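You operate a simulated robot arm through the tools that you are given. There is no shell and no other tool. Be economical: measure what you need, move in short steps, check, and stop when the job is done.

The job below is to be done with a simulated robot arm. You get a single attempt, and the scene is never put back.

## Task
Shut the air and take both caps off the tube.
Fine: furnace off, gauge knob and air valve shut first; black-gripped cap on the bench, red-gripped cap on the small shelf.

The check looks at the end state, three seconds after you hand in, the way a careful person would. Anything else that was tipped, shoved, dropped, spilled or broken makes it a failure. Lids that push on must go on centred and level and be pressed home; caps that screw on are set level and turned clockwise until they are tight.

## Robot
A 7-joint arm with a two-finger parallel gripper on a trunk, on a base that drives. Base frame: it is fixed to the floor where the robot stands at the start and does not move with it; the origin is under the middle of the robot, x ahead of it, y to its left, z up. Readings come in cm, rad, newtons and seconds.
With the tool pointing down near the work surface it reaches from about 22 to 74 cm from the robot's upright axis, wherever it stands. Its first joint turns from -2.897 to 2.897 rad. Places, roughly: furnace switch [50, 0, 90]; black valve on the furnace [90, 70, 90]; bench top beside the furnace [100, 110, 80]; small shelf on the furnace [90, -30, 90]; silver cap [125, 75, 75]. Payload 1.57 kg.
The TCP is the grasp point between the finger pads, 3 cm short of the fingertips. In the tool frame z runs along the fingers and y along their closing line. Largest opening 11 cm; finger width 2.4, thickness 1.2; the body of the gripper, 4.8 by 11.2 cm, starts 7.8 cm behind the TCP.
Orientation is told as [roll, pitch, yaw] about the base's x, y, z axes, in that order, counted from this pose: with the fingers straight down and closing along the base's y, the tool's x points along the base's -x, its y along +y and its z along -z.

## Interface
- The arm moves only by the tool arm_command. Its argument "moves" is a list of rows, each an object (a shift or turn left out is 0, a gripper value left out holds the last) with "jaw": the gripper command, from -1 (fully open) to 1 (shut), values between in proportion; "linear": the shift along the tool's x, y, z in cm, a list of three; "rot": the turn, a rotation vector about the tool's x, y, z in rad, a list of three. In form: [{"jaw": jaw, "linear": [dx, dy, dz], "rot": [rx, ry, rz]}, ...]. A call has 1 to 8 rows; each row shifts and turns the commanded pose from where the row before left it, along the tool's axes as they then stand. A row lasts 0.2 s, in which the tool goes at most 5 cm and 0.15 rad; a call with a longer step from one row to the next is refused whole, and so is a gripper value outside its range. A pose out of reach is approached as far as the arm can. The call stops where the force on the tool passes 40 N (or 10 N more than at its start, if that is more) or the arm is blocked; 0.2 s more then pass. Each finger travels about 4.5 cm/s and halts on what it meets, pressing with about 38 N; the grip force reading is that of the motor and also rises with nothing between the fingers. The clock runs only during rows and for 0.2 s after the last one: add rows that do not move to give the fingers time. The reply holds the time, the measured pose of the TCP, the force on the tool along the base axes, the opening and the grip force, in the units named above and with some noise, and new pictures: "show" is both (left out), scene, wrist or none.
- Cameras (640 x 400 px; columns grow to the right, rows downward): "scene" is now at [2.37, 16.77, 160.5]; the picture's right is [0.15, -0.99, 0.00], its down [-0.61, -0.09, -0.79] and it looks along [0.78, 0.12, -0.61] (base axes); focal length 282 px, centre (320, 200). "wrist" rides on the gripper at [7, 1.6, -14.1] in the tool frame; the picture's right is [-0.23, 0.97, 0.00], its down [-0.86, -0.20, -0.48] and it looks along [-0.47, -0.11, 0.88] (tool axes); focal length 222 px, centre (320, 200). There is no depth. A picture from a camera that has moved, and an enlarged one, comes with that camera's place and axes in the base frame and with its lens.
- move_column(by): slides the trunk up (or, below 0, down) by that many cm; the arm and the scene camera ride with it, the base frame stays. It gives what a move gives, with no picture.
- base_move(legs): drives the robot by 1 to 6 legs, each [ahead, turn to the left] in cm and rad, along the robot's own axes; the way and the turn of a leg run together, so that a leg with both is an arc; at most 150 cm and 3.142 rad a leg. The arm and the cameras ride along, it lands a little off, and it stops where it bumps. It gives what a move gives, and a new picture of the scene camera.
- pan_tilt(pan, tilt): turns the head with the scene camera to pan (to the left, within 2.705 rad either way) and tilt (down, from -0.506 to 1.204), counted from straight ahead of the robot. It gives what a move gives, and a new picture of the scene camera.
- zoom(camera, box): a new picture of the part [left, top, right, bottom] of that camera's present view, enlarged. It takes no simulated time.
- hand_in(): hands the job in; it is judged then, once.

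Work in short steps. Places have to be worked out from the pictures, the camera data and where the tool is seen: move nearer, look again, correct. Check each grasp and each placing, and mend what went wrong. You have 120 turns and 260 pictures in all, those below and enlarged ones among them. Open the gripper and draw the arm clear of the work before you hand the job in, unless the task says otherwise; then end with one line.

The tools are called after "Call:" by a JSON object that holds its "api" and its "payload". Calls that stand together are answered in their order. arm_command: Moves the arm, as the interface text tells. Its arguments: {"type":"object","properties":{"moves":{"type":"array"},"show":{"type":"string","enum":["both","scene","wrist","none"]}},"required":["moves"]} The other tools are called the same way: move_column (by) slides the trunk up or down; base_move (legs) drives the base; pan_tilt (pan, tilt) turns the head that bears the scene camera; zoom (camera, box) takes an enlarged picture of a part of a camera's view; hand_in () hands the job in.

At the start:

```text
t: 0.0
tool_pos: [38.25, 13.84, 138.83]
orientation: [0.002, -0.002, -0.001]
contact_force: [-0.3, -0.7, -0.5]
width: 11.0
grip_force: 0.0
trunk travel left (down, up): [-53.2, 5.8]
robot x, y, heading: [-0.25, -0.25, 0.002]
head pan, tilt: [0.147, 0.66]
```

scene: 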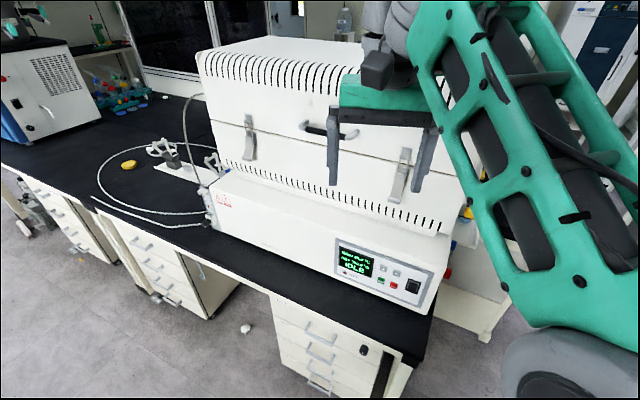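
wrist: 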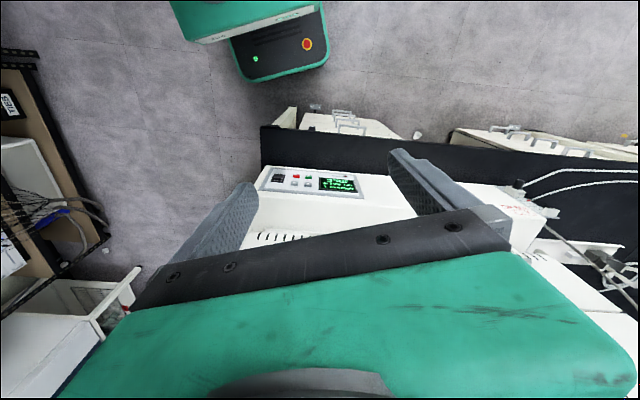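

The furnace panel and the left end of the furnace are in view. I'll enlarge both to see details.

Call:
{"api": "zoom", "payload": {"camera": "scene", "box": [320, 220, 460, 310]}}

Call:
{"api": "zoom", "payload": {"camera": "scene", "box": [90, 120, 250, 240]}}

Call:
{"api": "zoom", "payload": {"camera": "scene", "box": [420, 180, 540, 350]}}

```text
4.44 times, centred on (390, 265) of scene
camera zoom: at [2.37, 16.77, 160.5], right [0.15, -0.99, 0.0], down [-0.61, -0.09, -0.79], along [0.78, 0.12, -0.61], focal length 1253 px, centre (9, -89)
```

zoom: 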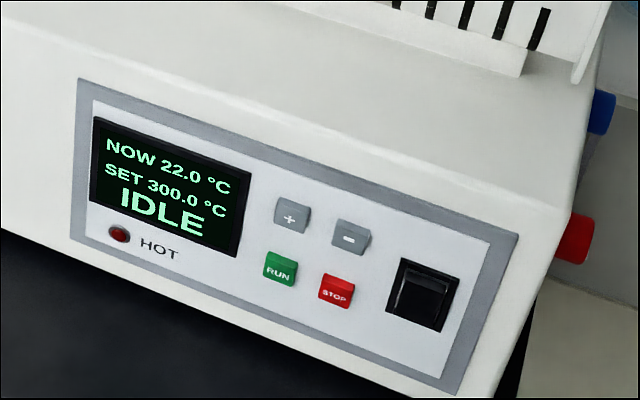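

```text
3.33 times, centred on (170, 180) of scene
camera zoom: at [2.37, 16.77, 160.5], right [0.15, -0.99, 0.0], down [-0.61, -0.09, -0.79], along [0.78, 0.12, -0.61], focal length 940 px, centre (820, 267)
```

zoom: 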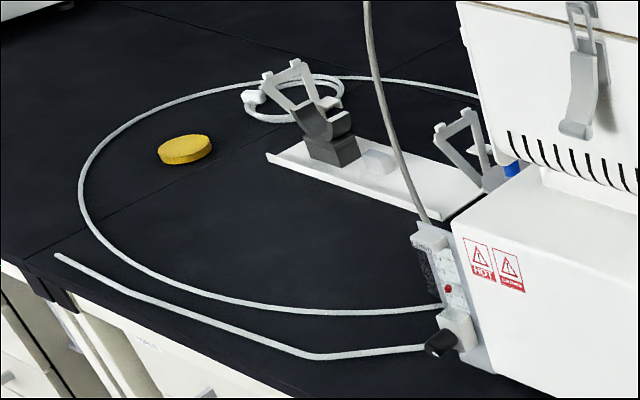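

```text
2.35 times, centred on (480, 265) of scene
camera zoom: at [2.37, 16.77, 160.5], right [0.15, -0.99, 0.0], down [-0.61, -0.09, -0.79], along [0.78, 0.12, -0.61], focal length 663 px, centre (-56, 47)
```

zoom: 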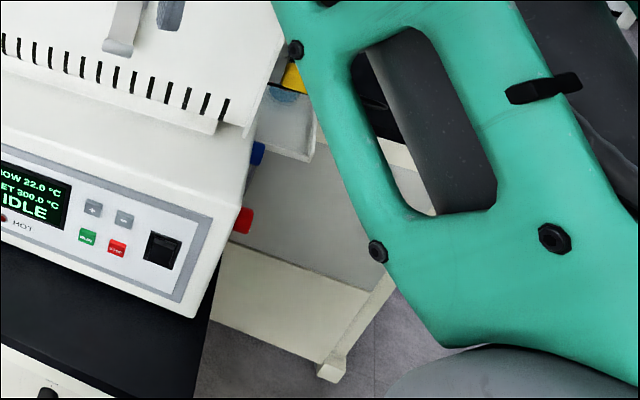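

Call:
{"api": "zoom", "payload": {"camera": "scene", "box": [395, 265, 435, 305]}}

Call:
{"api": "zoom", "payload": {"camera": "wrist", "box": [250, 150, 390, 230]}}

Call:
{"api": "zoom", "payload": {"camera": "wrist", "box": [480, 160, 640, 300]}}

```text
10.00 times, centred on (415, 285) of scene
camera zoom: at [2.37, 16.77, 160.5], right [0.15, -0.99, 0.0], down [-0.61, -0.09, -0.79], along [0.78, 0.12, -0.61], focal length 2820 px, centre (-630, -650)
```

zoom: 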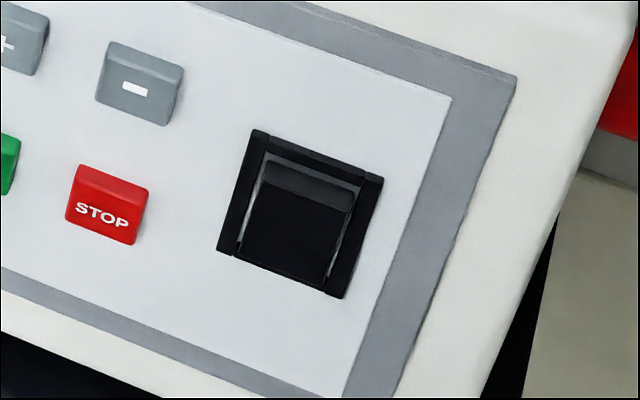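

```text
4.57 times, centred on (320, 190) of wrist
camera zoom: at [31.4, 15.46, 153.09], right [0.23, 0.97, 0.0], down [0.85, -0.2, 0.48], along [0.47, -0.11, -0.88], focal length 1015 px, centre (320, 246)
```

zoom: 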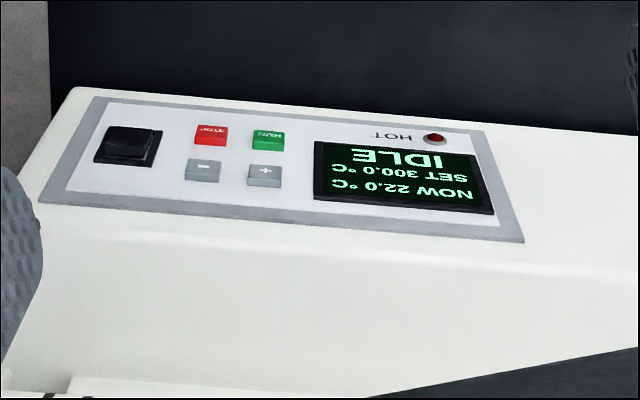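

```text
2.86 times, centred on (560, 230) of wrist
camera zoom: at [31.4, 15.46, 153.09], right [0.23, 0.97, 0.0], down [0.85, -0.2, 0.48], along [0.47, -0.11, -0.88], focal length 635 px, centre (-366, 114)
```

zoom: 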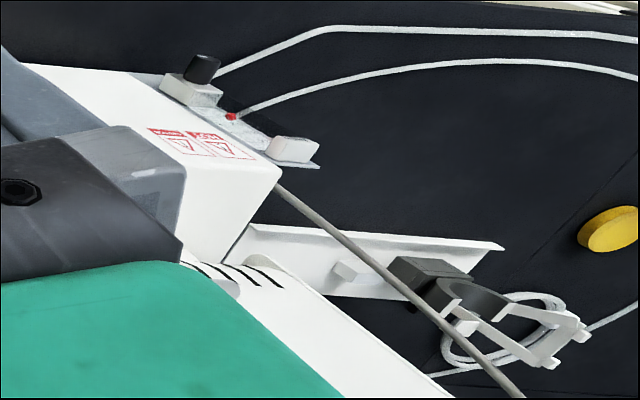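

The display says IDLE, so the furnace is still powered. From both cameras I put the switch near (54, -2, 92), with the furnace yawed about -0.3 rad. I'll move the tool down in front of the panel, then tilt it forward.

Call:
{"api": "arm_command", "payload": {"moves": [{"jaw": -1, "linear": [-0.5, -1.6, 4.5]}, {"linear": [-0.5, -1.6, 4.5]}, {"linear": [-0.5, -1.6, 4.5]}, {"linear": [-0.5, -1.6, 4.5]}, {"linear": [-0.5, -1.6, 4.5]}, {"linear": [-0.5, -1.6, 4.5]}, {"linear": [-0.5, -1.6, 4.5]}, {"linear": [-0.5, -1.6, 3.5]}], "show": "none"}}

Call:
{"api": "arm_command", "payload": {"moves": [{"jaw": 1, "rot": [0, 0, 0.15]}, {"rot": [0, 0, 0.15]}, {"rot": [0, -0.14, 0]}, {"rot": [0, -0.14, 0]}, {"rot": [0, -0.14, 0]}, {"rot": [0, -0.14, 0]}, {"rot": [0, -0.14, 0]}, {"rot": [0, -0.1, 0]}]}}

```text
t: 1.8
tool_pos: [42.27, 1.05, 103.84]
orientation: [0.002, -0.001, -0.001]
contact_force: [0.1, -0.5, 0.4]
width: 10.99
grip_force: 0.0
trunk travel left (down, up): [-53.2, 5.8]
robot x, y, heading: [-0.09, -0.13, -0.002]
head pan, tilt: [0.147, 0.66]
```

```text
t: 3.6
tool_pos: [42.5, 1.16, 103.82]
orientation: [0.004, -0.801, -0.301]
contact_force: [0.2, -0.3, -0.6]
width: 0.0
grip_force: 21.8
trunk travel left (down, up): [-53.2, 5.8]
robot x, y, heading: [-0.18, 0.12, 0.002]
head pan, tilt: [0.147, 0.66]
camera scene: at [2.37, 16.76, 160.5], right [0.15, -0.99, 0.0], down [-0.61, -0.09, -0.79], along [0.78, 0.12, -0.61], focal length 282 px, centre (320, 200)
camera wrist: at [28.61, 7.11, 108.8], right [0.44, 0.88, 0.17], down [0.18, -0.27, 0.95], along [0.88, -0.39, -0.28], focal length 222 px, centre (320, 200)
```

scene: 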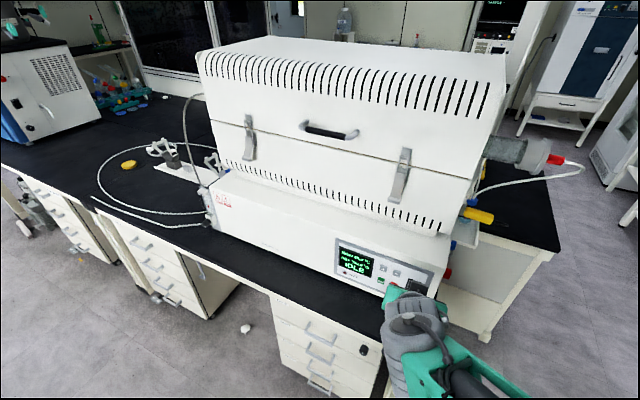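
wrist: 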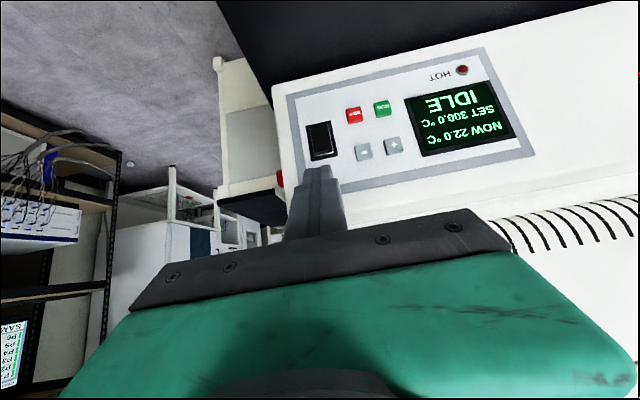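

The tool is tilted and in front of the switch. I'll enlarge the switch and the newly visible right tube end.

Call:
{"api": "zoom", "payload": {"camera": "wrist", "box": [280, 90, 380, 190]}}

Call:
{"api": "zoom", "payload": {"camera": "scene", "box": [440, 110, 600, 260]}}

```text
4.00 times, centred on (330, 140) of wrist
camera zoom: at [28.61, 7.11, 108.8], right [0.44, 0.88, 0.17], down [0.18, -0.27, 0.95], along [0.88, -0.39, -0.28], focal length 888 px, centre (280, 440)
```

zoom: 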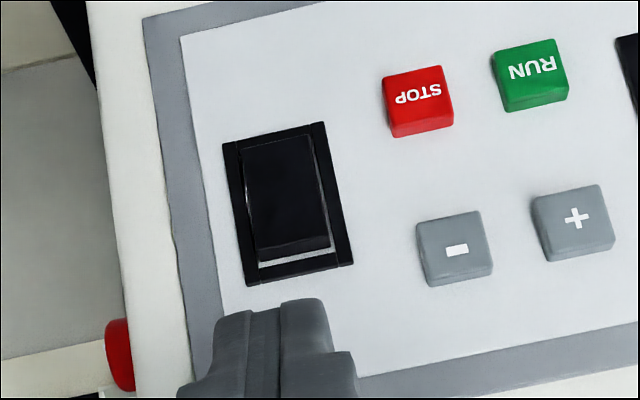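

```text
2.67 times, centred on (520, 185) of scene
camera zoom: at [2.37, 16.76, 160.5], right [0.15, -0.99, 0.0], down [-0.61, -0.09, -0.79], along [0.78, 0.12, -0.61], focal length 752 px, centre (-213, 240)
```

zoom: 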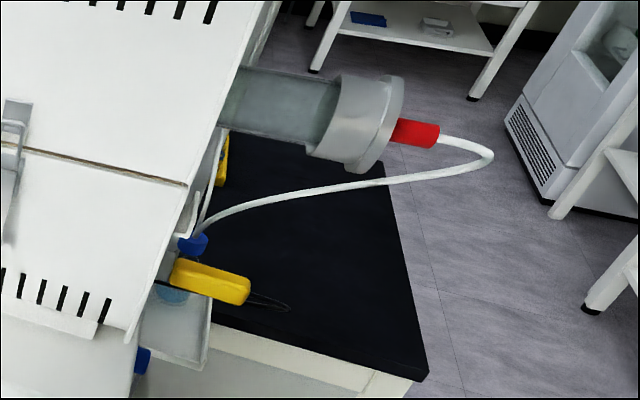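

Call:
{"api": "zoom", "payload": {"camera": "wrist", "box": [302, 116, 342, 166]}}

```text
8.00 times, centred on (322, 141) of wrist
camera zoom: at [28.61, 7.11, 108.8], right [0.44, 0.88, 0.17], down [0.18, -0.27, 0.95], along [0.88, -0.39, -0.28], focal length 1777 px, centre (304, 672)
```

zoom: 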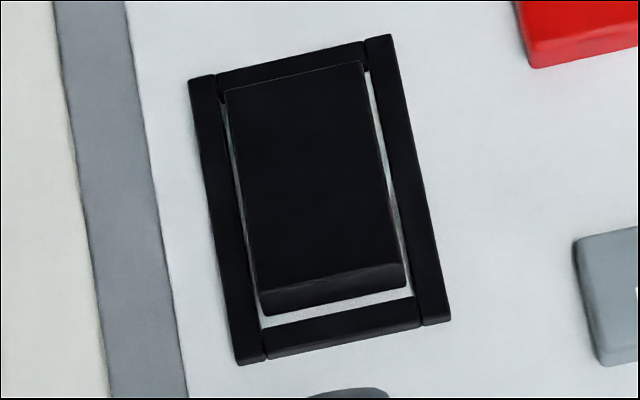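

The rocker's lower end seems to stick out more, so its top is pressed in (on). I'll come down level with its lower half and close in on it.

Call:
{"api": "arm_command", "payload": {"moves": [{"jaw": 1, "linear": [2.77, 0, 2.7]}, {"linear": [2.77, 0, 2.7]}, {"linear": [2.77, 0, 2.7]}, {"linear": [-2.09, 0, 2.15]}, {"linear": [-2.09, 0, 2.15]}]}}

Call:
{"api": "zoom", "payload": {"camera": "wrist", "box": [240, 80, 400, 200]}}

Call:
{"api": "zoom", "payload": {"camera": "scene", "box": [320, 220, 480, 320]}}

```text
t: 4.8
tool_pos: [48.18, -0.66, 92.25]
orientation: [0.002, -0.801, -0.3]
contact_force: [-0.4, 0.0, -0.7]
width: 0.02
grip_force: 21.6
trunk travel left (down, up): [-53.2, 5.8]
robot x, y, heading: [0.31, 0.03, -0.003]
head pan, tilt: [0.147, 0.66]
camera scene: at [2.39, 16.75, 160.5], right [0.15, -0.99, 0.0], down [-0.61, -0.09, -0.79], along [0.78, 0.12, -0.61], focal length 282 px, centre (320, 200)
camera wrist: at [34.43, 5.29, 97.21], right [0.44, 0.88, 0.16], down [0.18, -0.27, 0.95], along [0.88, -0.39, -0.28], focal length 222 px, centre (320, 200)
```

scene: 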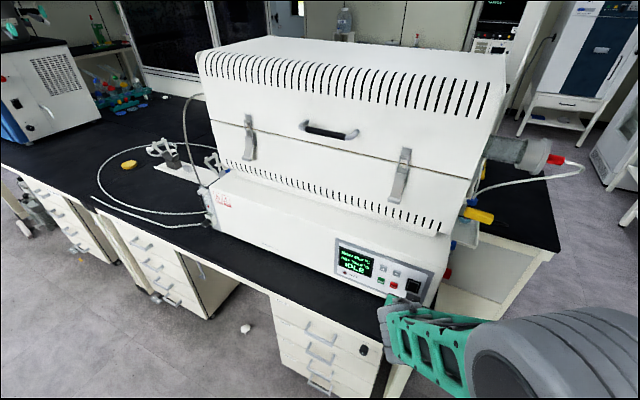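
wrist: 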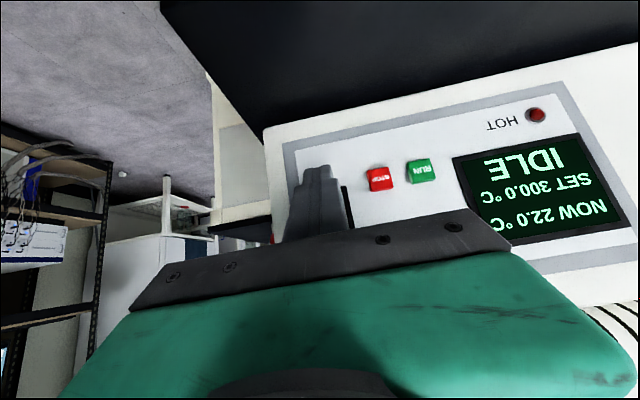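

```text
3.33 times, centred on (320, 140) of wrist
camera zoom: at [34.43, 5.29, 97.21], right [0.44, 0.88, 0.16], down [0.18, -0.27, 0.95], along [0.88, -0.39, -0.28], focal length 740 px, centre (320, 400)
```

zoom: 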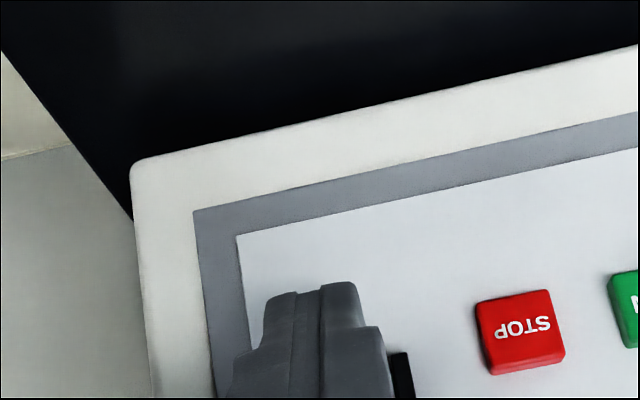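

```text
4.00 times, centred on (400, 270) of scene
camera zoom: at [2.39, 16.75, 160.5], right [0.15, -0.99, 0.0], down [-0.61, -0.09, -0.79], along [0.78, 0.12, -0.61], focal length 1128 px, centre (0, -80)
```

zoom: 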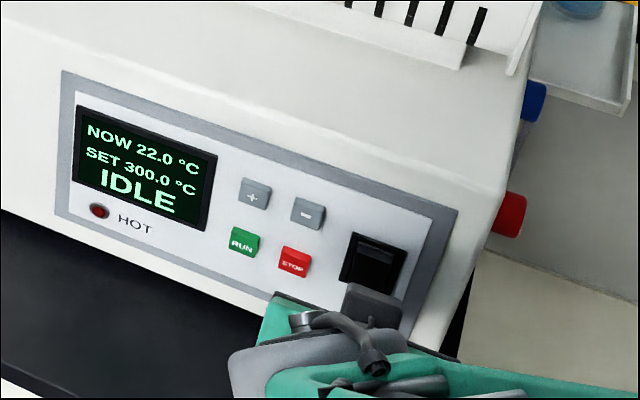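

The fingertip is just in front of the rocker's lower part. I'll push forward in small steps and watch the force.

Call:
{"api": "arm_command", "payload": {"moves": [{"jaw": 1, "linear": [-0.52, 0, 0.54]}, {"linear": [-0.52, 0, 0.54]}, {"linear": [-0.52, 0, 0.54]}], "show": "scene"}}

Call:
{"api": "zoom", "payload": {"camera": "scene", "box": [320, 220, 480, 320]}}

```text
t: 5.6
tool_pos: [50.16, -1.2, 92.16]
orientation: [0.001, -0.797, -0.301]
contact_force: [-12.1, 3.5, 3.2]
width: 0.0
grip_force: 21.2
trunk travel left (down, up): [-53.2, 5.8]
robot x, y, heading: [0.05, 0.11, 0.002]
head pan, tilt: [0.147, 0.66]
camera scene: at [2.19, 16.81, 160.51], right [0.15, -0.99, 0.0], down [-0.61, -0.09, -0.79], along [0.78, 0.12, -0.61], focal length 282 px, centre (320, 200)
```

scene: 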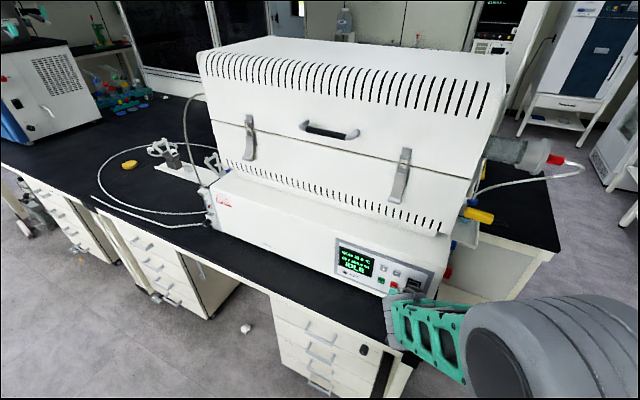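

```text
4.00 times, centred on (400, 270) of scene
camera zoom: at [2.19, 16.81, 160.51], right [0.15, -0.99, 0.0], down [-0.61, -0.09, -0.79], along [0.78, 0.12, -0.61], focal length 1128 px, centre (0, -80)
```

zoom: 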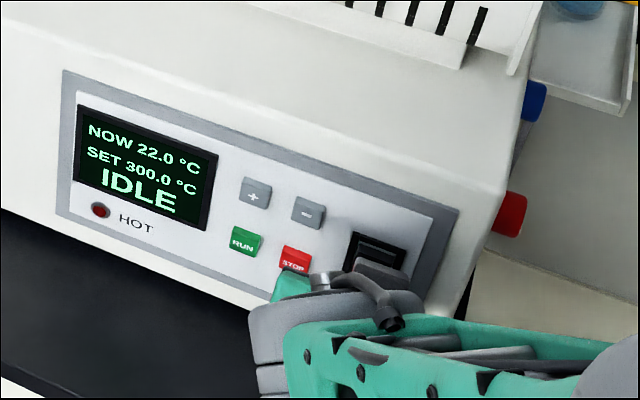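

Contact at about 12 N, and the display is still lit. I'll push a little further.

Call:
{"api": "arm_command", "payload": {"moves": [{"jaw": 1, "linear": [-0.28, 0, 0.28]}, {"linear": [-0.28, 0, 0.28]}, {"linear": [0, 0, 0]}], "show": "none"}}

Call:
{"api": "zoom", "payload": {"camera": "scene", "box": [320, 220, 480, 320]}}

```text
t: 6.1
tool_pos: [50.46, -1.26, 91.79]
orientation: [-0.002, -0.787, -0.294]
contact_force: [-1.8, 1.0, -1.8]
width: 0.01
grip_force: 21.2
trunk travel left (down, up): [-53.2, 5.8]
robot x, y, heading: [-0.1, 0.14, -0.001]
head pan, tilt: [0.147, 0.66]
stopped in row 2: the force on the tool passed its limit (the readings are from after the stop); the commanded pose is now the measured one
```

```text
4.00 times, centred on (400, 270) of scene
camera zoom: at [2.45, 16.72, 160.49], right [0.15, -0.99, 0.0], down [-0.61, -0.09, -0.79], along [0.78, 0.12, -0.61], focal length 1128 px, centre (0, -80)
```

zoom: 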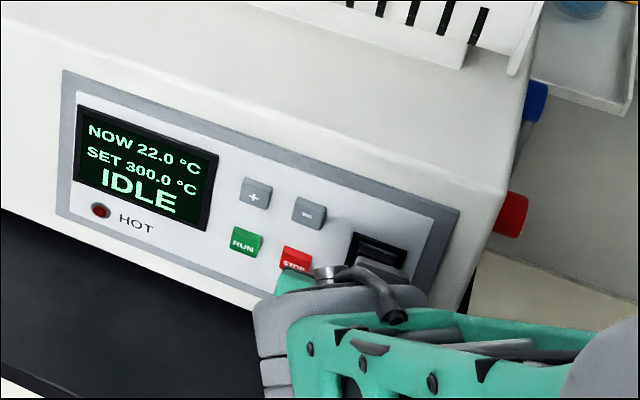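

It pushed over the limit without switching. I'll back off and look at the rocker again.

Call:
{"api": "arm_command", "payload": {"moves": [{"jaw": 1, "linear": [2.09, 0, -2.15]}, {"linear": [2.09, 0, -2.15]}, {"linear": [-2.77, 0, -2.7]}, {"linear": [-2.77, 0, -2.7]}], "show": "wrist"}}

Call:
{"api": "zoom", "payload": {"camera": "scene", "box": [395, 265, 435, 305]}}

Call:
{"api": "zoom", "payload": {"camera": "wrist", "box": [270, 120, 370, 200]}}

```text
t: 7.1
tool_pos: [44.9, 0.35, 99.68]
orientation: [-0.003, -0.791, -0.295]
contact_force: [0.2, 0.0, 0.0]
width: 0.0
grip_force: 21.3
trunk travel left (down, up): [-53.2, 5.8]
robot x, y, heading: [-0.16, 0.3, -0.001]
head pan, tilt: [0.147, 0.66]
camera wrist: at [31.12, 6.3, 104.84], right [0.44, 0.89, 0.16], down [0.19, -0.27, 0.94], along [0.88, -0.38, -0.29], focal length 222 px, centre (320, 200)
```

wrist: 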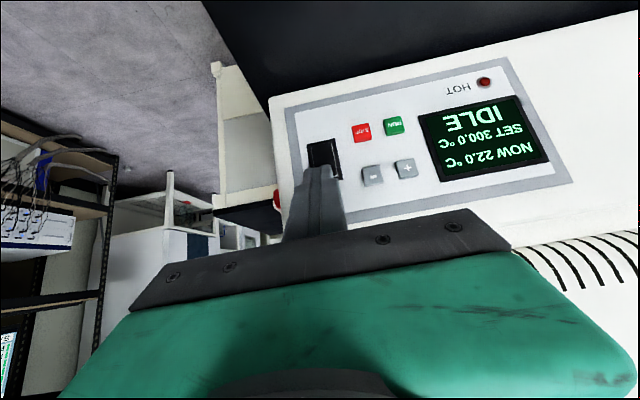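

```text
10.00 times, centred on (415, 285) of scene
camera zoom: at [2.28, 16.75, 160.5], right [0.15, -0.99, 0.0], down [-0.61, -0.09, -0.79], along [0.78, 0.12, -0.61], focal length 2820 px, centre (-630, -650)
```

zoom: 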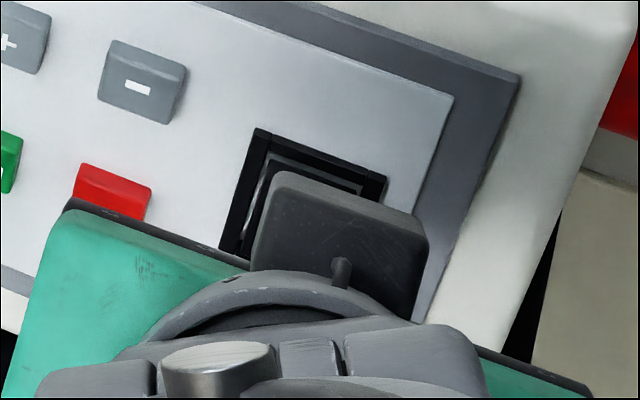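

```text
5.00 times, centred on (320, 160) of wrist
camera zoom: at [31.12, 6.3, 104.84], right [0.44, 0.89, 0.16], down [0.19, -0.27, 0.94], along [0.88, -0.38, -0.29], focal length 1111 px, centre (320, 400)
```

zoom: 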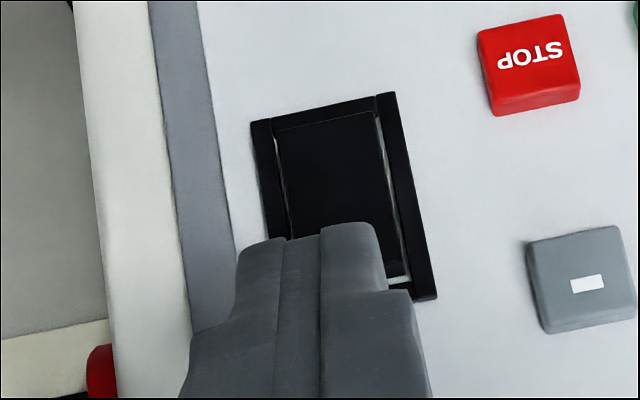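

The rocker looks unchanged, so its lower end is probably already pressed. I'll try the upper end.

Call:
{"api": "arm_command", "payload": {"moves": [{"jaw": 1, "linear": [3.0, 0, 2.93]}, {"linear": [-2.79, 0, 2.87]}, {"linear": [-0.35, 0, 0.36]}, {"linear": [-0.35, 0, 0.36]}, {"linear": [-0.35, 0, 0.36]}, {"linear": [-0.35, 0, 0.36]}], "show": "wrist"}}

Call:
{"api": "zoom", "payload": {"camera": "scene", "box": [320, 220, 480, 320]}}

```text
t: 8.5
tool_pos: [49.91, -1.19, 95.44]
orientation: [-0.003, -0.787, -0.293]
contact_force: [-30.0, 10.1, 9.8]
width: 0.01
grip_force: 20.8
trunk travel left (down, up): [-53.2, 5.8]
robot x, y, heading: [-0.44, -0.13, 0.004]
head pan, tilt: [0.147, 0.66]
camera wrist: at [36.25, 4.62, 100.65], right [0.44, 0.89, 0.16], down [0.2, -0.27, 0.94], along [0.88, -0.38, -0.29], focal length 222 px, centre (320, 200)
```

wrist: 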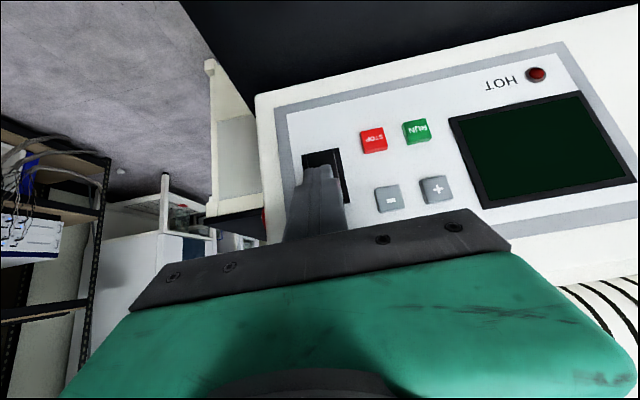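

```text
4.00 times, centred on (400, 270) of scene
camera zoom: at [1.8, 16.88, 160.51], right [0.15, -0.99, 0.0], down [-0.6, -0.09, -0.79], along [0.78, 0.12, -0.61], focal length 1128 px, centre (0, -80)
```

zoom: 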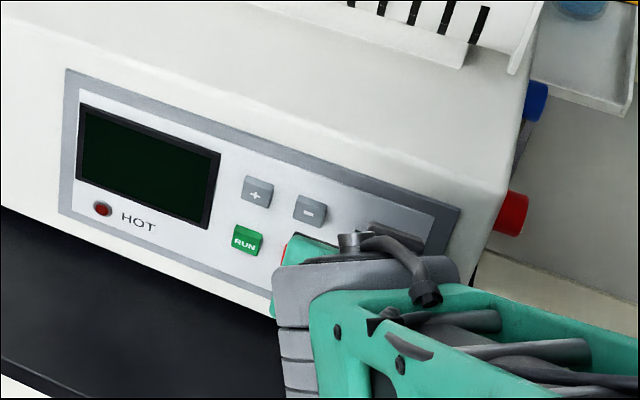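

The display has gone dark, so the furnace is off. I'll back away and raise the tool.

Call:
{"api": "arm_command", "payload": {"moves": [{"jaw": 1, "linear": [2.79, 0, -2.87]}, {"linear": [2.79, 0, -2.87]}, {"linear": [-3, 0, -3]}, {"linear": [-3, 0, -3]}, {"linear": [-3, 0, -3]}, {"linear": [-3, 0, -3]}, {"linear": [-3, 0, -3]}, {"linear": [-3, 0, -3]}], "show": "none"}}

Call:
{"api": "arm_command", "payload": {"moves": [{"jaw": -1, "rot": [0, 0.13, 0]}, {"rot": [0, 0.13, 0]}, {"rot": [0, 0.13, 0]}, {"rot": [0, 0.13, 0]}, {"rot": [0, 0.13, 0]}, {"rot": [0, 0.14, 0], "linear": [2, 0, 0]}], "show": "scene"}}

```text
t: 10.3
tool_pos: [42.55, 0.79, 120.88]
orientation: [-0.001, -0.789, -0.296]
contact_force: [0.1, -0.1, -0.5]
width: 0.03
grip_force: 21.8
trunk travel left (down, up): [-53.2, 5.8]
robot x, y, heading: [0.1, -0.05, 0.003]
head pan, tilt: [0.147, 0.66]
```

```text
t: 11.7
tool_pos: [40.69, 1.56, 120.68]
orientation: [-0.003, 0.001, -0.296]
contact_force: [-0.2, 0.4, 0.6]
width: 11.0
grip_force: 0.1
trunk travel left (down, up): [-53.2, 5.8]
robot x, y, heading: [-0.08, -0.26, 0.001]
head pan, tilt: [0.147, 0.66]
camera scene: at [2.3, 16.75, 160.5], right [0.15, -0.99, 0.0], down [-0.61, -0.09, -0.79], along [0.78, 0.12, -0.61], focal length 282 px, centre (320, 200)
```

scene: 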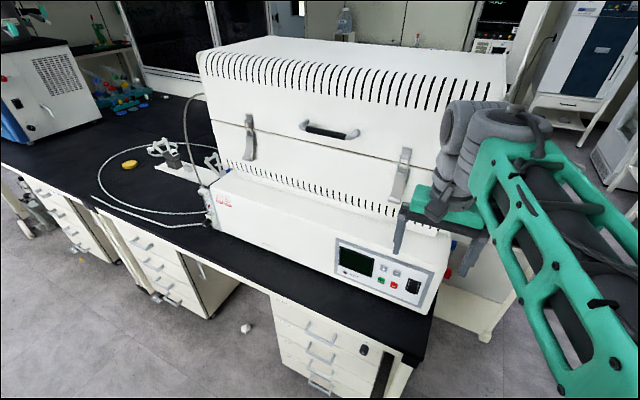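

Next is the left end. I'll turn to face along the bench, drive about 105 cm, and turn back to face it.

Call:
{"api": "base_move", "payload": {"legs": [[0, 1.27], [105, 0], [0, -1.57]]}}

Call:
{"api": "pan_tilt", "payload": {"pan": -0.2, "tilt": 0.66}}

```text
t: 24.0
tool_pos: [72.3, 87.76, 120.73]
orientation: [-0.002, 0.001, -0.609]
contact_force: [0.2, 0.6, 0.0]
width: 10.99
grip_force: 0.0
trunk travel left (down, up): [-53.2, 5.8]
robot x, y, heading: [32.84, 98.83, -0.31]
head pan, tilt: [0.147, 0.66]
camera scene: at [40.4, 114.05, 160.5], right [-0.16, -0.99, 0.0], down [-0.6, 0.1, -0.79], along [0.78, -0.13, -0.61], focal length 282 px, centre (320, 200)
```

scene: 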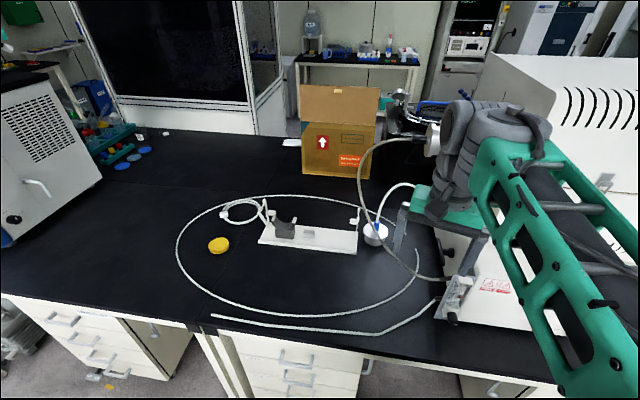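

```text
t: 24.8
tool_pos: [72.37, 87.67, 120.64]
orientation: [0.0, 0.0, -0.61]
contact_force: [0.8, -0.1, 0.6]
width: 11.0
grip_force: 0.1
trunk travel left (down, up): [-53.2, 5.8]
robot x, y, heading: [32.74, 98.88, -0.312]
head pan, tilt: [-0.201, 0.66]
camera scene: at [39.41, 111.26, 160.5], right [-0.49, -0.87, 0.0], down [-0.53, 0.3, -0.79], along [0.69, -0.39, -0.61], focal length 282 px, centre (320, 200)
```

scene: 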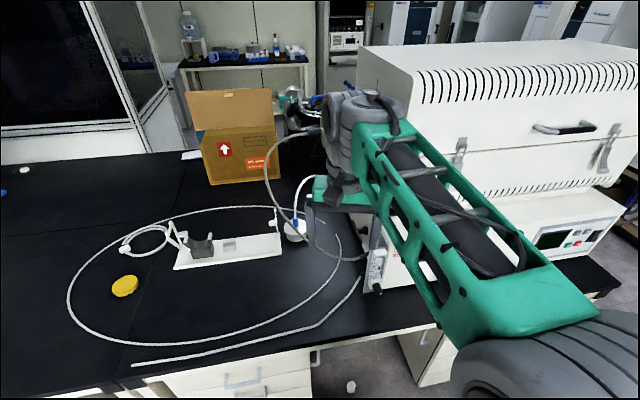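

The arm blocks the view, so I'll swing it to the left.

Call:
{"api": "arm_command", "payload": {"moves": [{"linear": [2, 4.4, 0]}, {"linear": [2, 4.4, 0]}, {"linear": [2, 4.4, 0]}, {"linear": [2, 4.4, 0]}, {"linear": [2, 4.4, 0]}, {"linear": [2, 4.4, 0]}, {"linear": [2, 4.4, 0]}, {"linear": [2, 4.4, 0]}], "show": "scene"}}

Call:
{"api": "zoom", "payload": {"camera": "scene", "box": [250, 70, 430, 190]}}

Call:
{"api": "zoom", "payload": {"camera": "scene", "box": [260, 170, 440, 310]}}

```text
t: 26.6
tool_pos: [79.3, 125.83, 120.58]
orientation: [-0.003, 0.003, -0.608]
contact_force: [0.1, -0.2, -0.2]
width: 11.02
grip_force: 0.1
trunk travel left (down, up): [-53.2, 5.8]
robot x, y, heading: [32.94, 98.98, -0.309]
head pan, tilt: [-0.201, 0.66]
camera scene: at [39.48, 111.35, 160.48], right [-0.49, -0.87, 0.0], down [-0.54, 0.3, -0.79], along [0.69, -0.39, -0.61], focal length 282 px, centre (320, 200)
```

scene: 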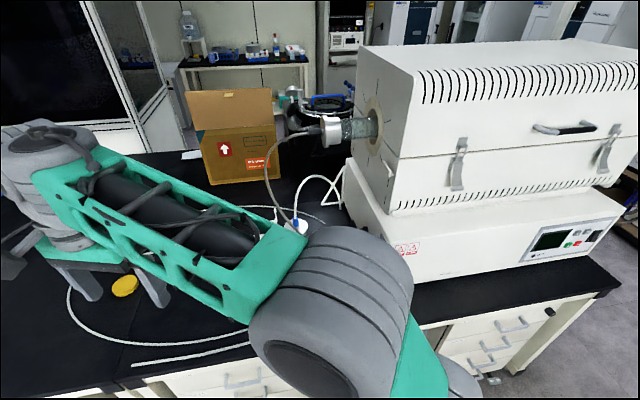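

```text
3.33 times, centred on (340, 130) of scene
camera zoom: at [39.48, 111.35, 160.48], right [-0.49, -0.87, 0.0], down [-0.54, 0.3, -0.79], along [0.69, -0.39, -0.61], focal length 940 px, centre (253, 433)
```

zoom: 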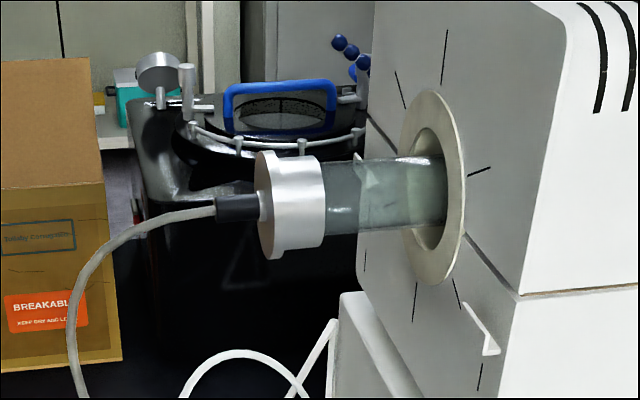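

```text
2.86 times, centred on (350, 240) of scene
camera zoom: at [39.48, 111.35, 160.48], right [-0.49, -0.87, 0.0], down [-0.54, 0.3, -0.79], along [0.69, -0.39, -0.61], focal length 806 px, centre (234, 86)
```

zoom: 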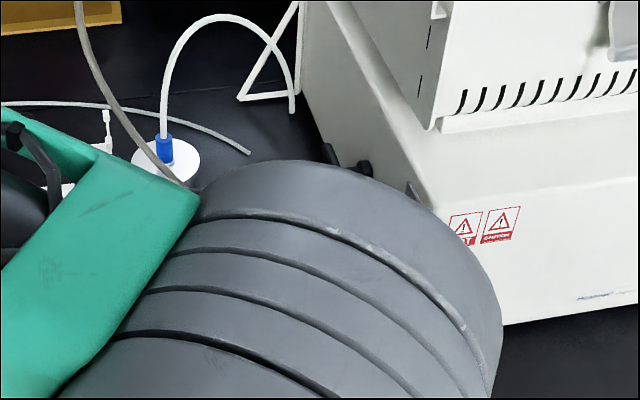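

The left tube end carries a silver cap with a black grip and a hose. The valve and gauge on the furnace's left side are hidden by the arm, so I'll tilt the hand to view them with the wrist camera.

Call:
{"api": "arm_command", "payload": {"moves": [{"rot": [0.14, 0, 0]}, {"rot": [0.14, 0, 0]}, {"rot": [0.14, 0, 0]}, {"rot": [0.14, 0, 0]}, {"rot": [0.14, 0, 0]}, {"rot": [0.1, 0, 0]}], "show": "wrist"}}

Call:
{"api": "zoom", "payload": {"camera": "wrist", "box": [240, 150, 400, 250]}}

```text
t: 28.0
tool_pos: [72.94, 121.57, 115.91]
orientation: [-0.591, -0.001, -0.61]
contact_force: [-0.2, 0.3, -0.4]
width: 10.98
grip_force: 0.1
out of reach, approached as far as the arm can: row 3, 4, 5, 6
trunk travel left (down, up): [-53.2, 5.8]
robot x, y, heading: [32.91, 98.88, -0.309]
head pan, tilt: [-0.201, 0.66]
camera wrist: at [72.49, 133.1, 126.87], right [0.65, 0.53, -0.54], down [0.76, -0.41, 0.51], along [0.05, -0.74, -0.67], focal length 222 px, centre (320, 200)
```

wrist: 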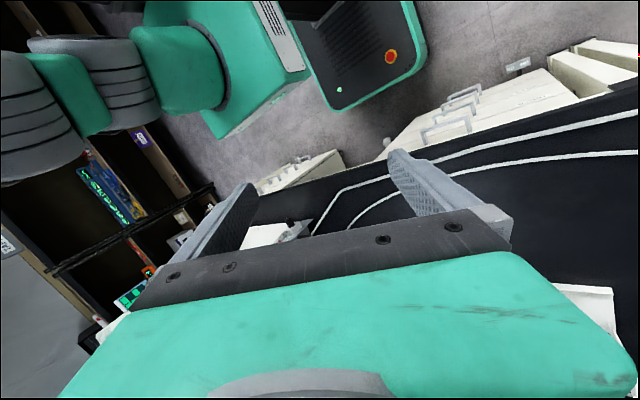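

```text
4.00 times, centred on (320, 200) of wrist
camera zoom: at [72.49, 133.1, 126.87], right [0.65, 0.53, -0.54], down [0.76, -0.41, 0.51], along [0.05, -0.74, -0.67], focal length 888 px, centre (320, 200)
```

zoom: 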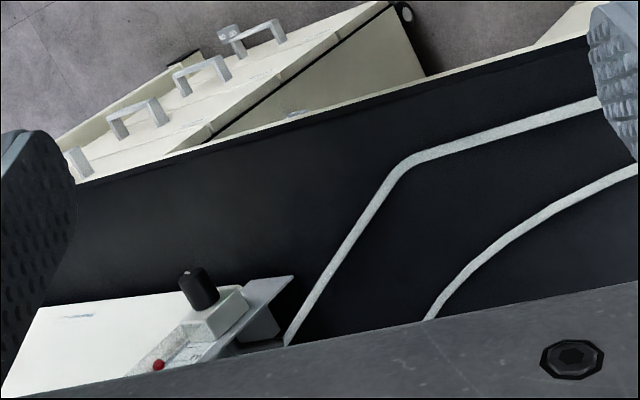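

The black knob on the flow gauge points toward the front. To see everything on that side, I'll level the hand and swing the arm over to the right.

Call:
{"api": "arm_command", "payload": {"moves": [{"rot": [-0.148, 0, 0]}, {"rot": [-0.148, 0, 0]}, {"rot": [-0.148, 0, 0]}, {"rot": [-0.147, 0, 0]}, {"rot": [0, 0, -0.15]}, {"rot": [0, 0, -0.15]}, {"linear": [0, -4.9, -0.9]}, {"linear": [0, -4.9, -0.9]}], "show": "none"}}

Call:
{"api": "arm_command", "payload": {"moves": [{"linear": [0, -4.9, -0.5]}, {"linear": [0, -4.9, -0.5]}, {"linear": [0, -4.9, -0.5]}, {"linear": [0, -4.9, -0.5]}, {"linear": [0, -4.9, 0]}, {"linear": [0, -4.9, 0]}, {"linear": [0, -4.9, 0]}, {"linear": [0, -4.9, 0]}], "show": "none"}}

Call:
{"api": "arm_command", "payload": {"moves": [{"linear": [0, -4.9, 0]}, {"linear": [0, -4.9, 0]}, {"linear": [0, -4.9, 0]}, {"linear": [0, -4.9, 0]}], "show": "scene"}}

Call:
{"api": "zoom", "payload": {"camera": "scene", "box": [270, 120, 470, 300]}}

```text
t: 29.8
tool_pos: [69.64, 112.18, 117.87]
orientation: [0.002, -0.001, -0.309]
contact_force: [-0.1, 0.3, -0.9]
width: 10.99
grip_force: 0.0
trunk travel left (down, up): [-53.2, 5.8]
robot x, y, heading: [33.67, 98.54, -0.309]
head pan, tilt: [-0.201, 0.66]
```

```text
t: 31.6
tool_pos: [57.96, 74.64, 119.58]
orientation: [0.001, 0.0, -0.309]
contact_force: [-0.1, 0.6, -0.3]
width: 10.98
grip_force: 0.1
trunk travel left (down, up): [-53.2, 5.8]
robot x, y, heading: [32.98, 98.8, -0.312]
head pan, tilt: [-0.201, 0.66]
```

```text
t: 32.6
tool_pos: [51.79, 56.07, 119.77]
orientation: [0.001, -0.001, -0.308]
contact_force: [-0.1, -0.6, -0.6]
width: 11.03
grip_force: 0.1
trunk travel left (down, up): [-53.2, 5.8]
robot x, y, heading: [32.55, 99.18, -0.306]
head pan, tilt: [-0.201, 0.66]
camera scene: at [39.39, 111.12, 160.51], right [-0.49, -0.87, 0.0], down [-0.53, 0.3, -0.79], along [0.69, -0.39, -0.61], focal length 282 px, centre (320, 200)
```

scene: 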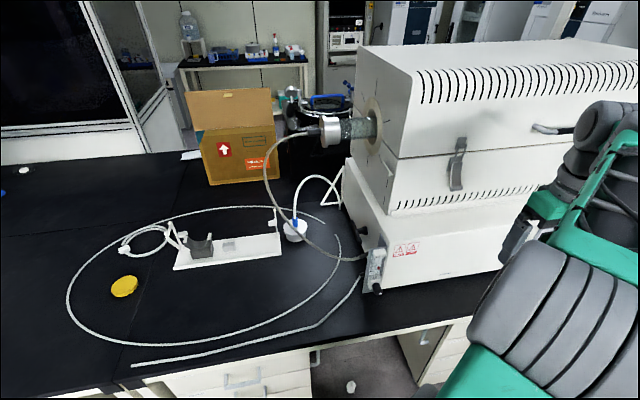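

```text
2.22 times, centred on (370, 210) of scene
camera zoom: at [39.39, 111.12, 160.51], right [-0.49, -0.87, 0.0], down [-0.53, 0.3, -0.79], along [0.69, -0.39, -0.61], focal length 627 px, centre (209, 178)
```

zoom: 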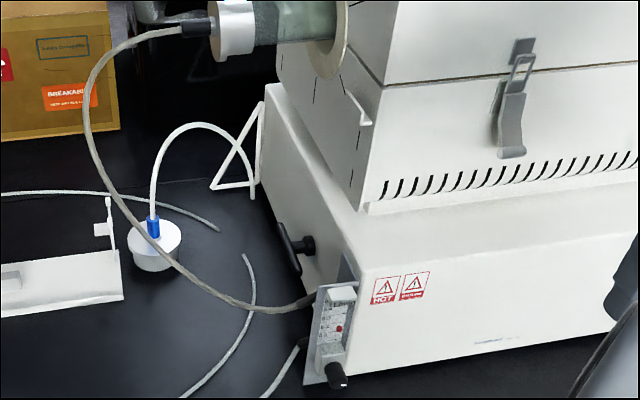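

Now I can see both: a black T-handle valve sticking out of the left face, and the flow gauge with its knob at the bottom. I'll enlarge each.

Call:
{"api": "zoom", "payload": {"camera": "scene", "box": [340, 215, 410, 300]}}

Call:
{"api": "zoom", "payload": {"camera": "scene", "box": [300, 95, 400, 165]}}

Call:
{"api": "pan_tilt", "payload": {"pan": -0.4, "tilt": 0.8}}

```text
4.71 times, centred on (375, 258) of scene
camera zoom: at [39.39, 111.12, 160.51], right [-0.49, -0.87, 0.0], down [-0.53, 0.3, -0.79], along [0.69, -0.39, -0.61], focal length 1327 px, centre (61, -71)
```

zoom: 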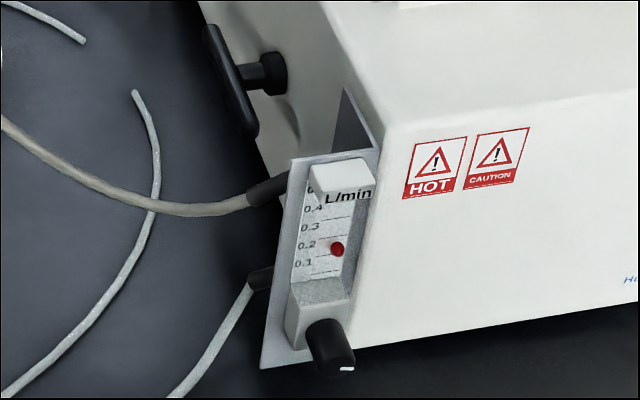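

```text
5.71 times, centred on (350, 130) of scene
camera zoom: at [39.39, 111.12, 160.51], right [-0.49, -0.87, 0.0], down [-0.53, 0.3, -0.79], along [0.69, -0.39, -0.61], focal length 1611 px, centre (149, 600)
```

zoom: 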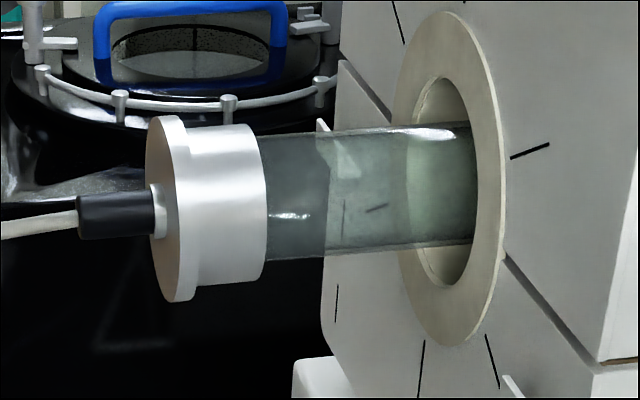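

```text
t: 33.4
tool_pos: [51.86, 56.37, 119.75]
orientation: [0.002, 0.001, -0.307]
contact_force: [-0.2, 0.3, -0.3]
width: 11.0
grip_force: 0.0
trunk travel left (down, up): [-53.2, 5.8]
robot x, y, heading: [32.79, 99.0, -0.312]
head pan, tilt: [-0.4, 0.799]
camera scene: at [37.98, 110.21, 159.33], right [-0.65, -0.76, 0.0], down [-0.54, 0.47, -0.7], along [0.53, -0.45, -0.72], focal length 282 px, centre (320, 200)
```

scene: 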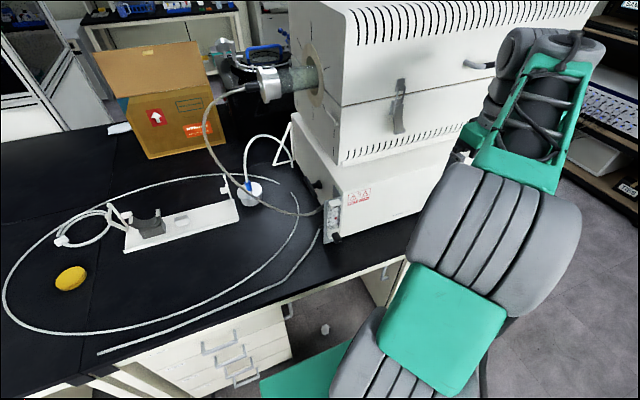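

I'll enlarge the new view for triangulating the knob, valve and cap.

Call:
{"api": "zoom", "payload": {"camera": "scene", "box": [290, 160, 380, 250]}}

Call:
{"api": "zoom", "payload": {"camera": "scene", "box": [210, 40, 330, 130]}}

```text
4.44 times, centred on (335, 205) of scene
camera zoom: at [37.98, 110.21, 159.33], right [-0.65, -0.76, 0.0], down [-0.54, 0.47, -0.7], along [0.53, -0.45, -0.72], focal length 1253 px, centre (253, 178)
```

zoom: 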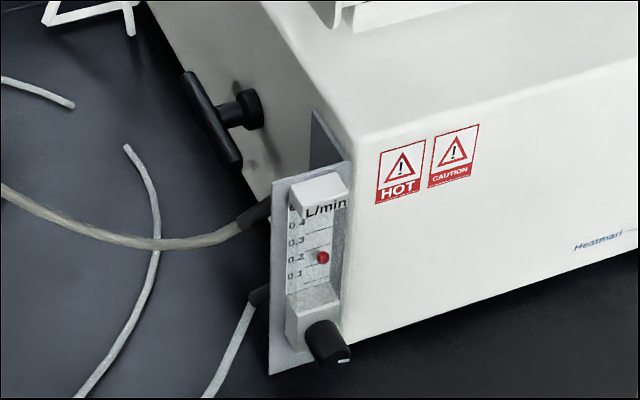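

```text
4.44 times, centred on (270, 85) of scene
camera zoom: at [37.98, 110.21, 159.33], right [-0.65, -0.76, 0.0], down [-0.54, 0.47, -0.7], along [0.53, -0.45, -0.72], focal length 1253 px, centre (542, 711)
```

zoom: 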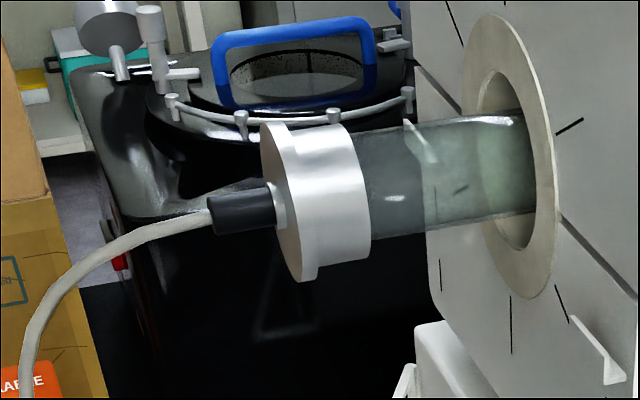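

The gauge knob is near (75, 71, 88), pointing to the front, so I'll need the tool horizontal. I'll back the robot off 15 cm for room, then pitch the tool forward.

Call:
{"api": "base_move", "payload": {"legs": [[-15, 0]]}}

Call:
{"api": "arm_command", "payload": {"moves": [{"linear": [-2, 4.4, 1]}, {"linear": [-2, 4.4, 1]}, {"linear": [-2, 4.4, 1]}, {"linear": [-2, 4.4, 1]}, {"linear": [-2, 3.6, 1]}, {"rot": [0, -0.15, 0]}, {"rot": [0, -0.15, 0]}, {"rot": [0, -0.15, 0]}], "show": "none"}}

Call:
{"api": "arm_command", "payload": {"moves": [{"rot": [0, -0.15, 0]}, {"rot": [0, -0.15, 0]}, {"rot": [0, -0.15, 0]}, {"rot": [0, -0.15, 0]}, {"rot": [0, -0.15, 0]}, {"rot": [0, -0.15, 0]}, {"rot": [0, -0.15, 0]}, {"rot": [0, -0.07, 0]}]}}

```text
t: 34.7
tool_pos: [37.48, 60.82, 119.83]
orientation: [0.003, -0.001, -0.308]
contact_force: [0.6, -0.5, -0.4]
width: 11.0
grip_force: 0.0
trunk travel left (down, up): [-53.2, 5.8]
robot x, y, heading: [18.27, 103.78, -0.31]
head pan, tilt: [-0.4, 0.799]
camera scene: at [23.4, 114.88, 159.33], right [-0.65, -0.76, 0.0], down [-0.54, 0.47, -0.7], along [0.53, -0.45, -0.72], focal length 282 px, centre (320, 200)
```

scene: 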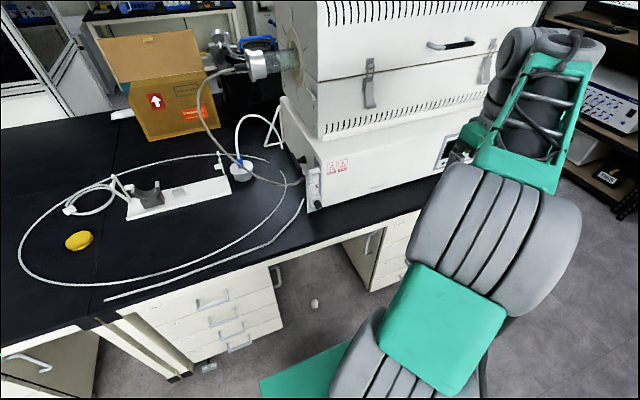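

```text
t: 36.5
tool_pos: [56.22, 82.13, 114.11]
orientation: [0.014, -0.436, -0.184]
contact_force: [-0.3, -1.1, 0.1]
width: 10.99
grip_force: 0.2
trunk travel left (down, up): [-53.2, 5.8]
robot x, y, heading: [18.72, 103.53, -0.305]
head pan, tilt: [-0.4, 0.799]
```

```text
t: 36.9
tool_pos: [57.27, 83.53, 113.85]
orientation: [0.021, -0.49, -0.14]
contact_force: [-0.8, 0.2, 0.0]
width: 10.98
grip_force: 0.0
trunk travel left (down, up): [-53.2, 5.8]
robot x, y, heading: [18.62, 103.58, -0.313]
head pan, tilt: [-0.4, 0.799]
stopped in row 1: the arm was blocked; the commanded pose is now the measured one
camera scene: at [23.46, 114.89, 159.33], right [-0.65, -0.76, 0.0], down [-0.54, 0.47, -0.7], along [0.53, -0.45, -0.72], focal length 282 px, centre (320, 200)
camera wrist: at [44.75, 86.61, 123.05], right [0.32, 0.94, 0.13], down [0.5, -0.28, 0.82], along [0.81, -0.2, -0.56], focal length 222 px, centre (320, 200)
```

scene: 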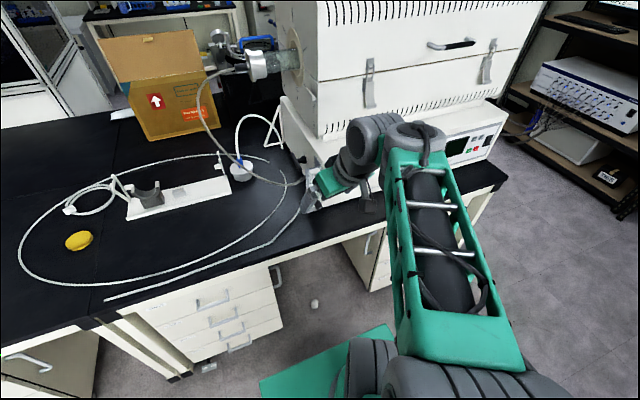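
wrist: 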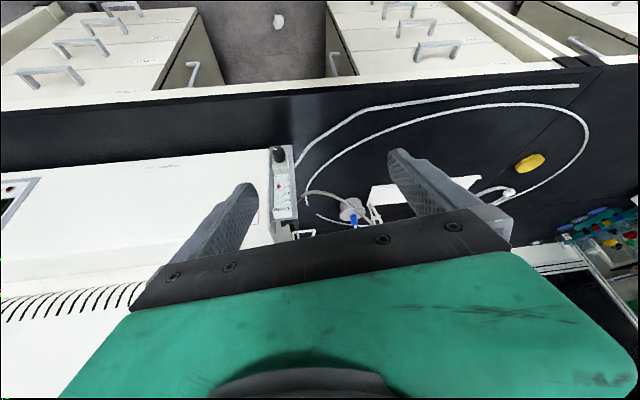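

The wrist hit its limit because the forearm slopes down too much. I'll lower the trunk 30 cm so the forearm is more level, and restore orientation there.

Call:
{"api": "move_column", "payload": {"by": -30}}

Call:
{"api": "arm_command", "payload": {"moves": [{"linear": [-3, 0, -3], "rot": [0, 0, 0.1]}, {"linear": [-3, 0, -3]}, {"linear": [-3, 0, -3]}, {"linear": [-3, 0, -3]}]}}

```text
t: 39.9
tool_pos: [57.58, 83.16, 83.19]
orientation: [0.027, -0.483, -0.143]
contact_force: [-0.1, 0.4, -1.4]
width: 10.98
grip_force: 0.0
trunk travel left (down, up): [-23.2, 35.8]
robot x, y, heading: [18.28, 103.7, -0.308]
head pan, tilt: [-0.4, 0.799]
```

```text
t: 40.9
tool_pos: [61.95, 81.66, 99.97]
orientation: [0.076, -0.484, -0.255]
contact_force: [0.0, -0.6, 0.7]
width: 10.99
grip_force: 0.0
trunk travel left (down, up): [-23.2, 35.8]
robot x, y, heading: [18.57, 103.63, -0.312]
head pan, tilt: [-0.4, 0.799]
camera scene: at [23.47, 114.87, 129.32], right [-0.65, -0.76, 0.0], down [-0.54, 0.47, -0.7], along [0.53, -0.45, -0.72], focal length 282 px, centre (320, 200)
camera wrist: at [49.75, 85.42, 109.3], right [0.41, 0.9, 0.17], down [0.46, -0.36, 0.81], along [0.79, -0.25, -0.56], focal length 222 px, centre (320, 200)
```

scene: 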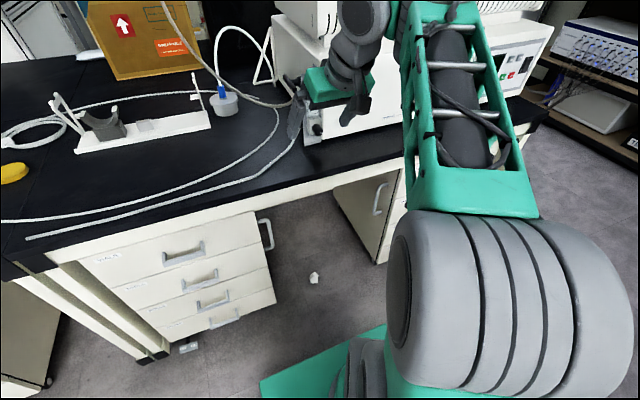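
wrist: 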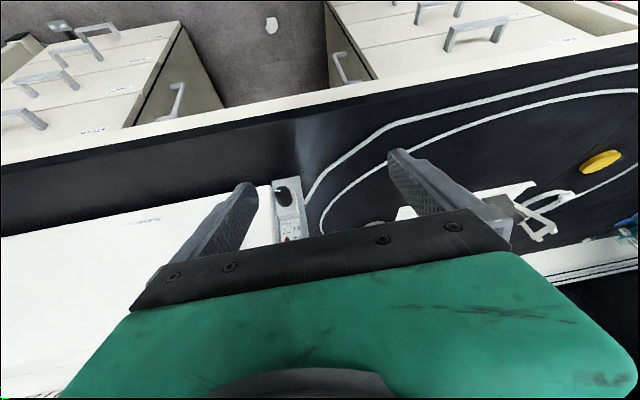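

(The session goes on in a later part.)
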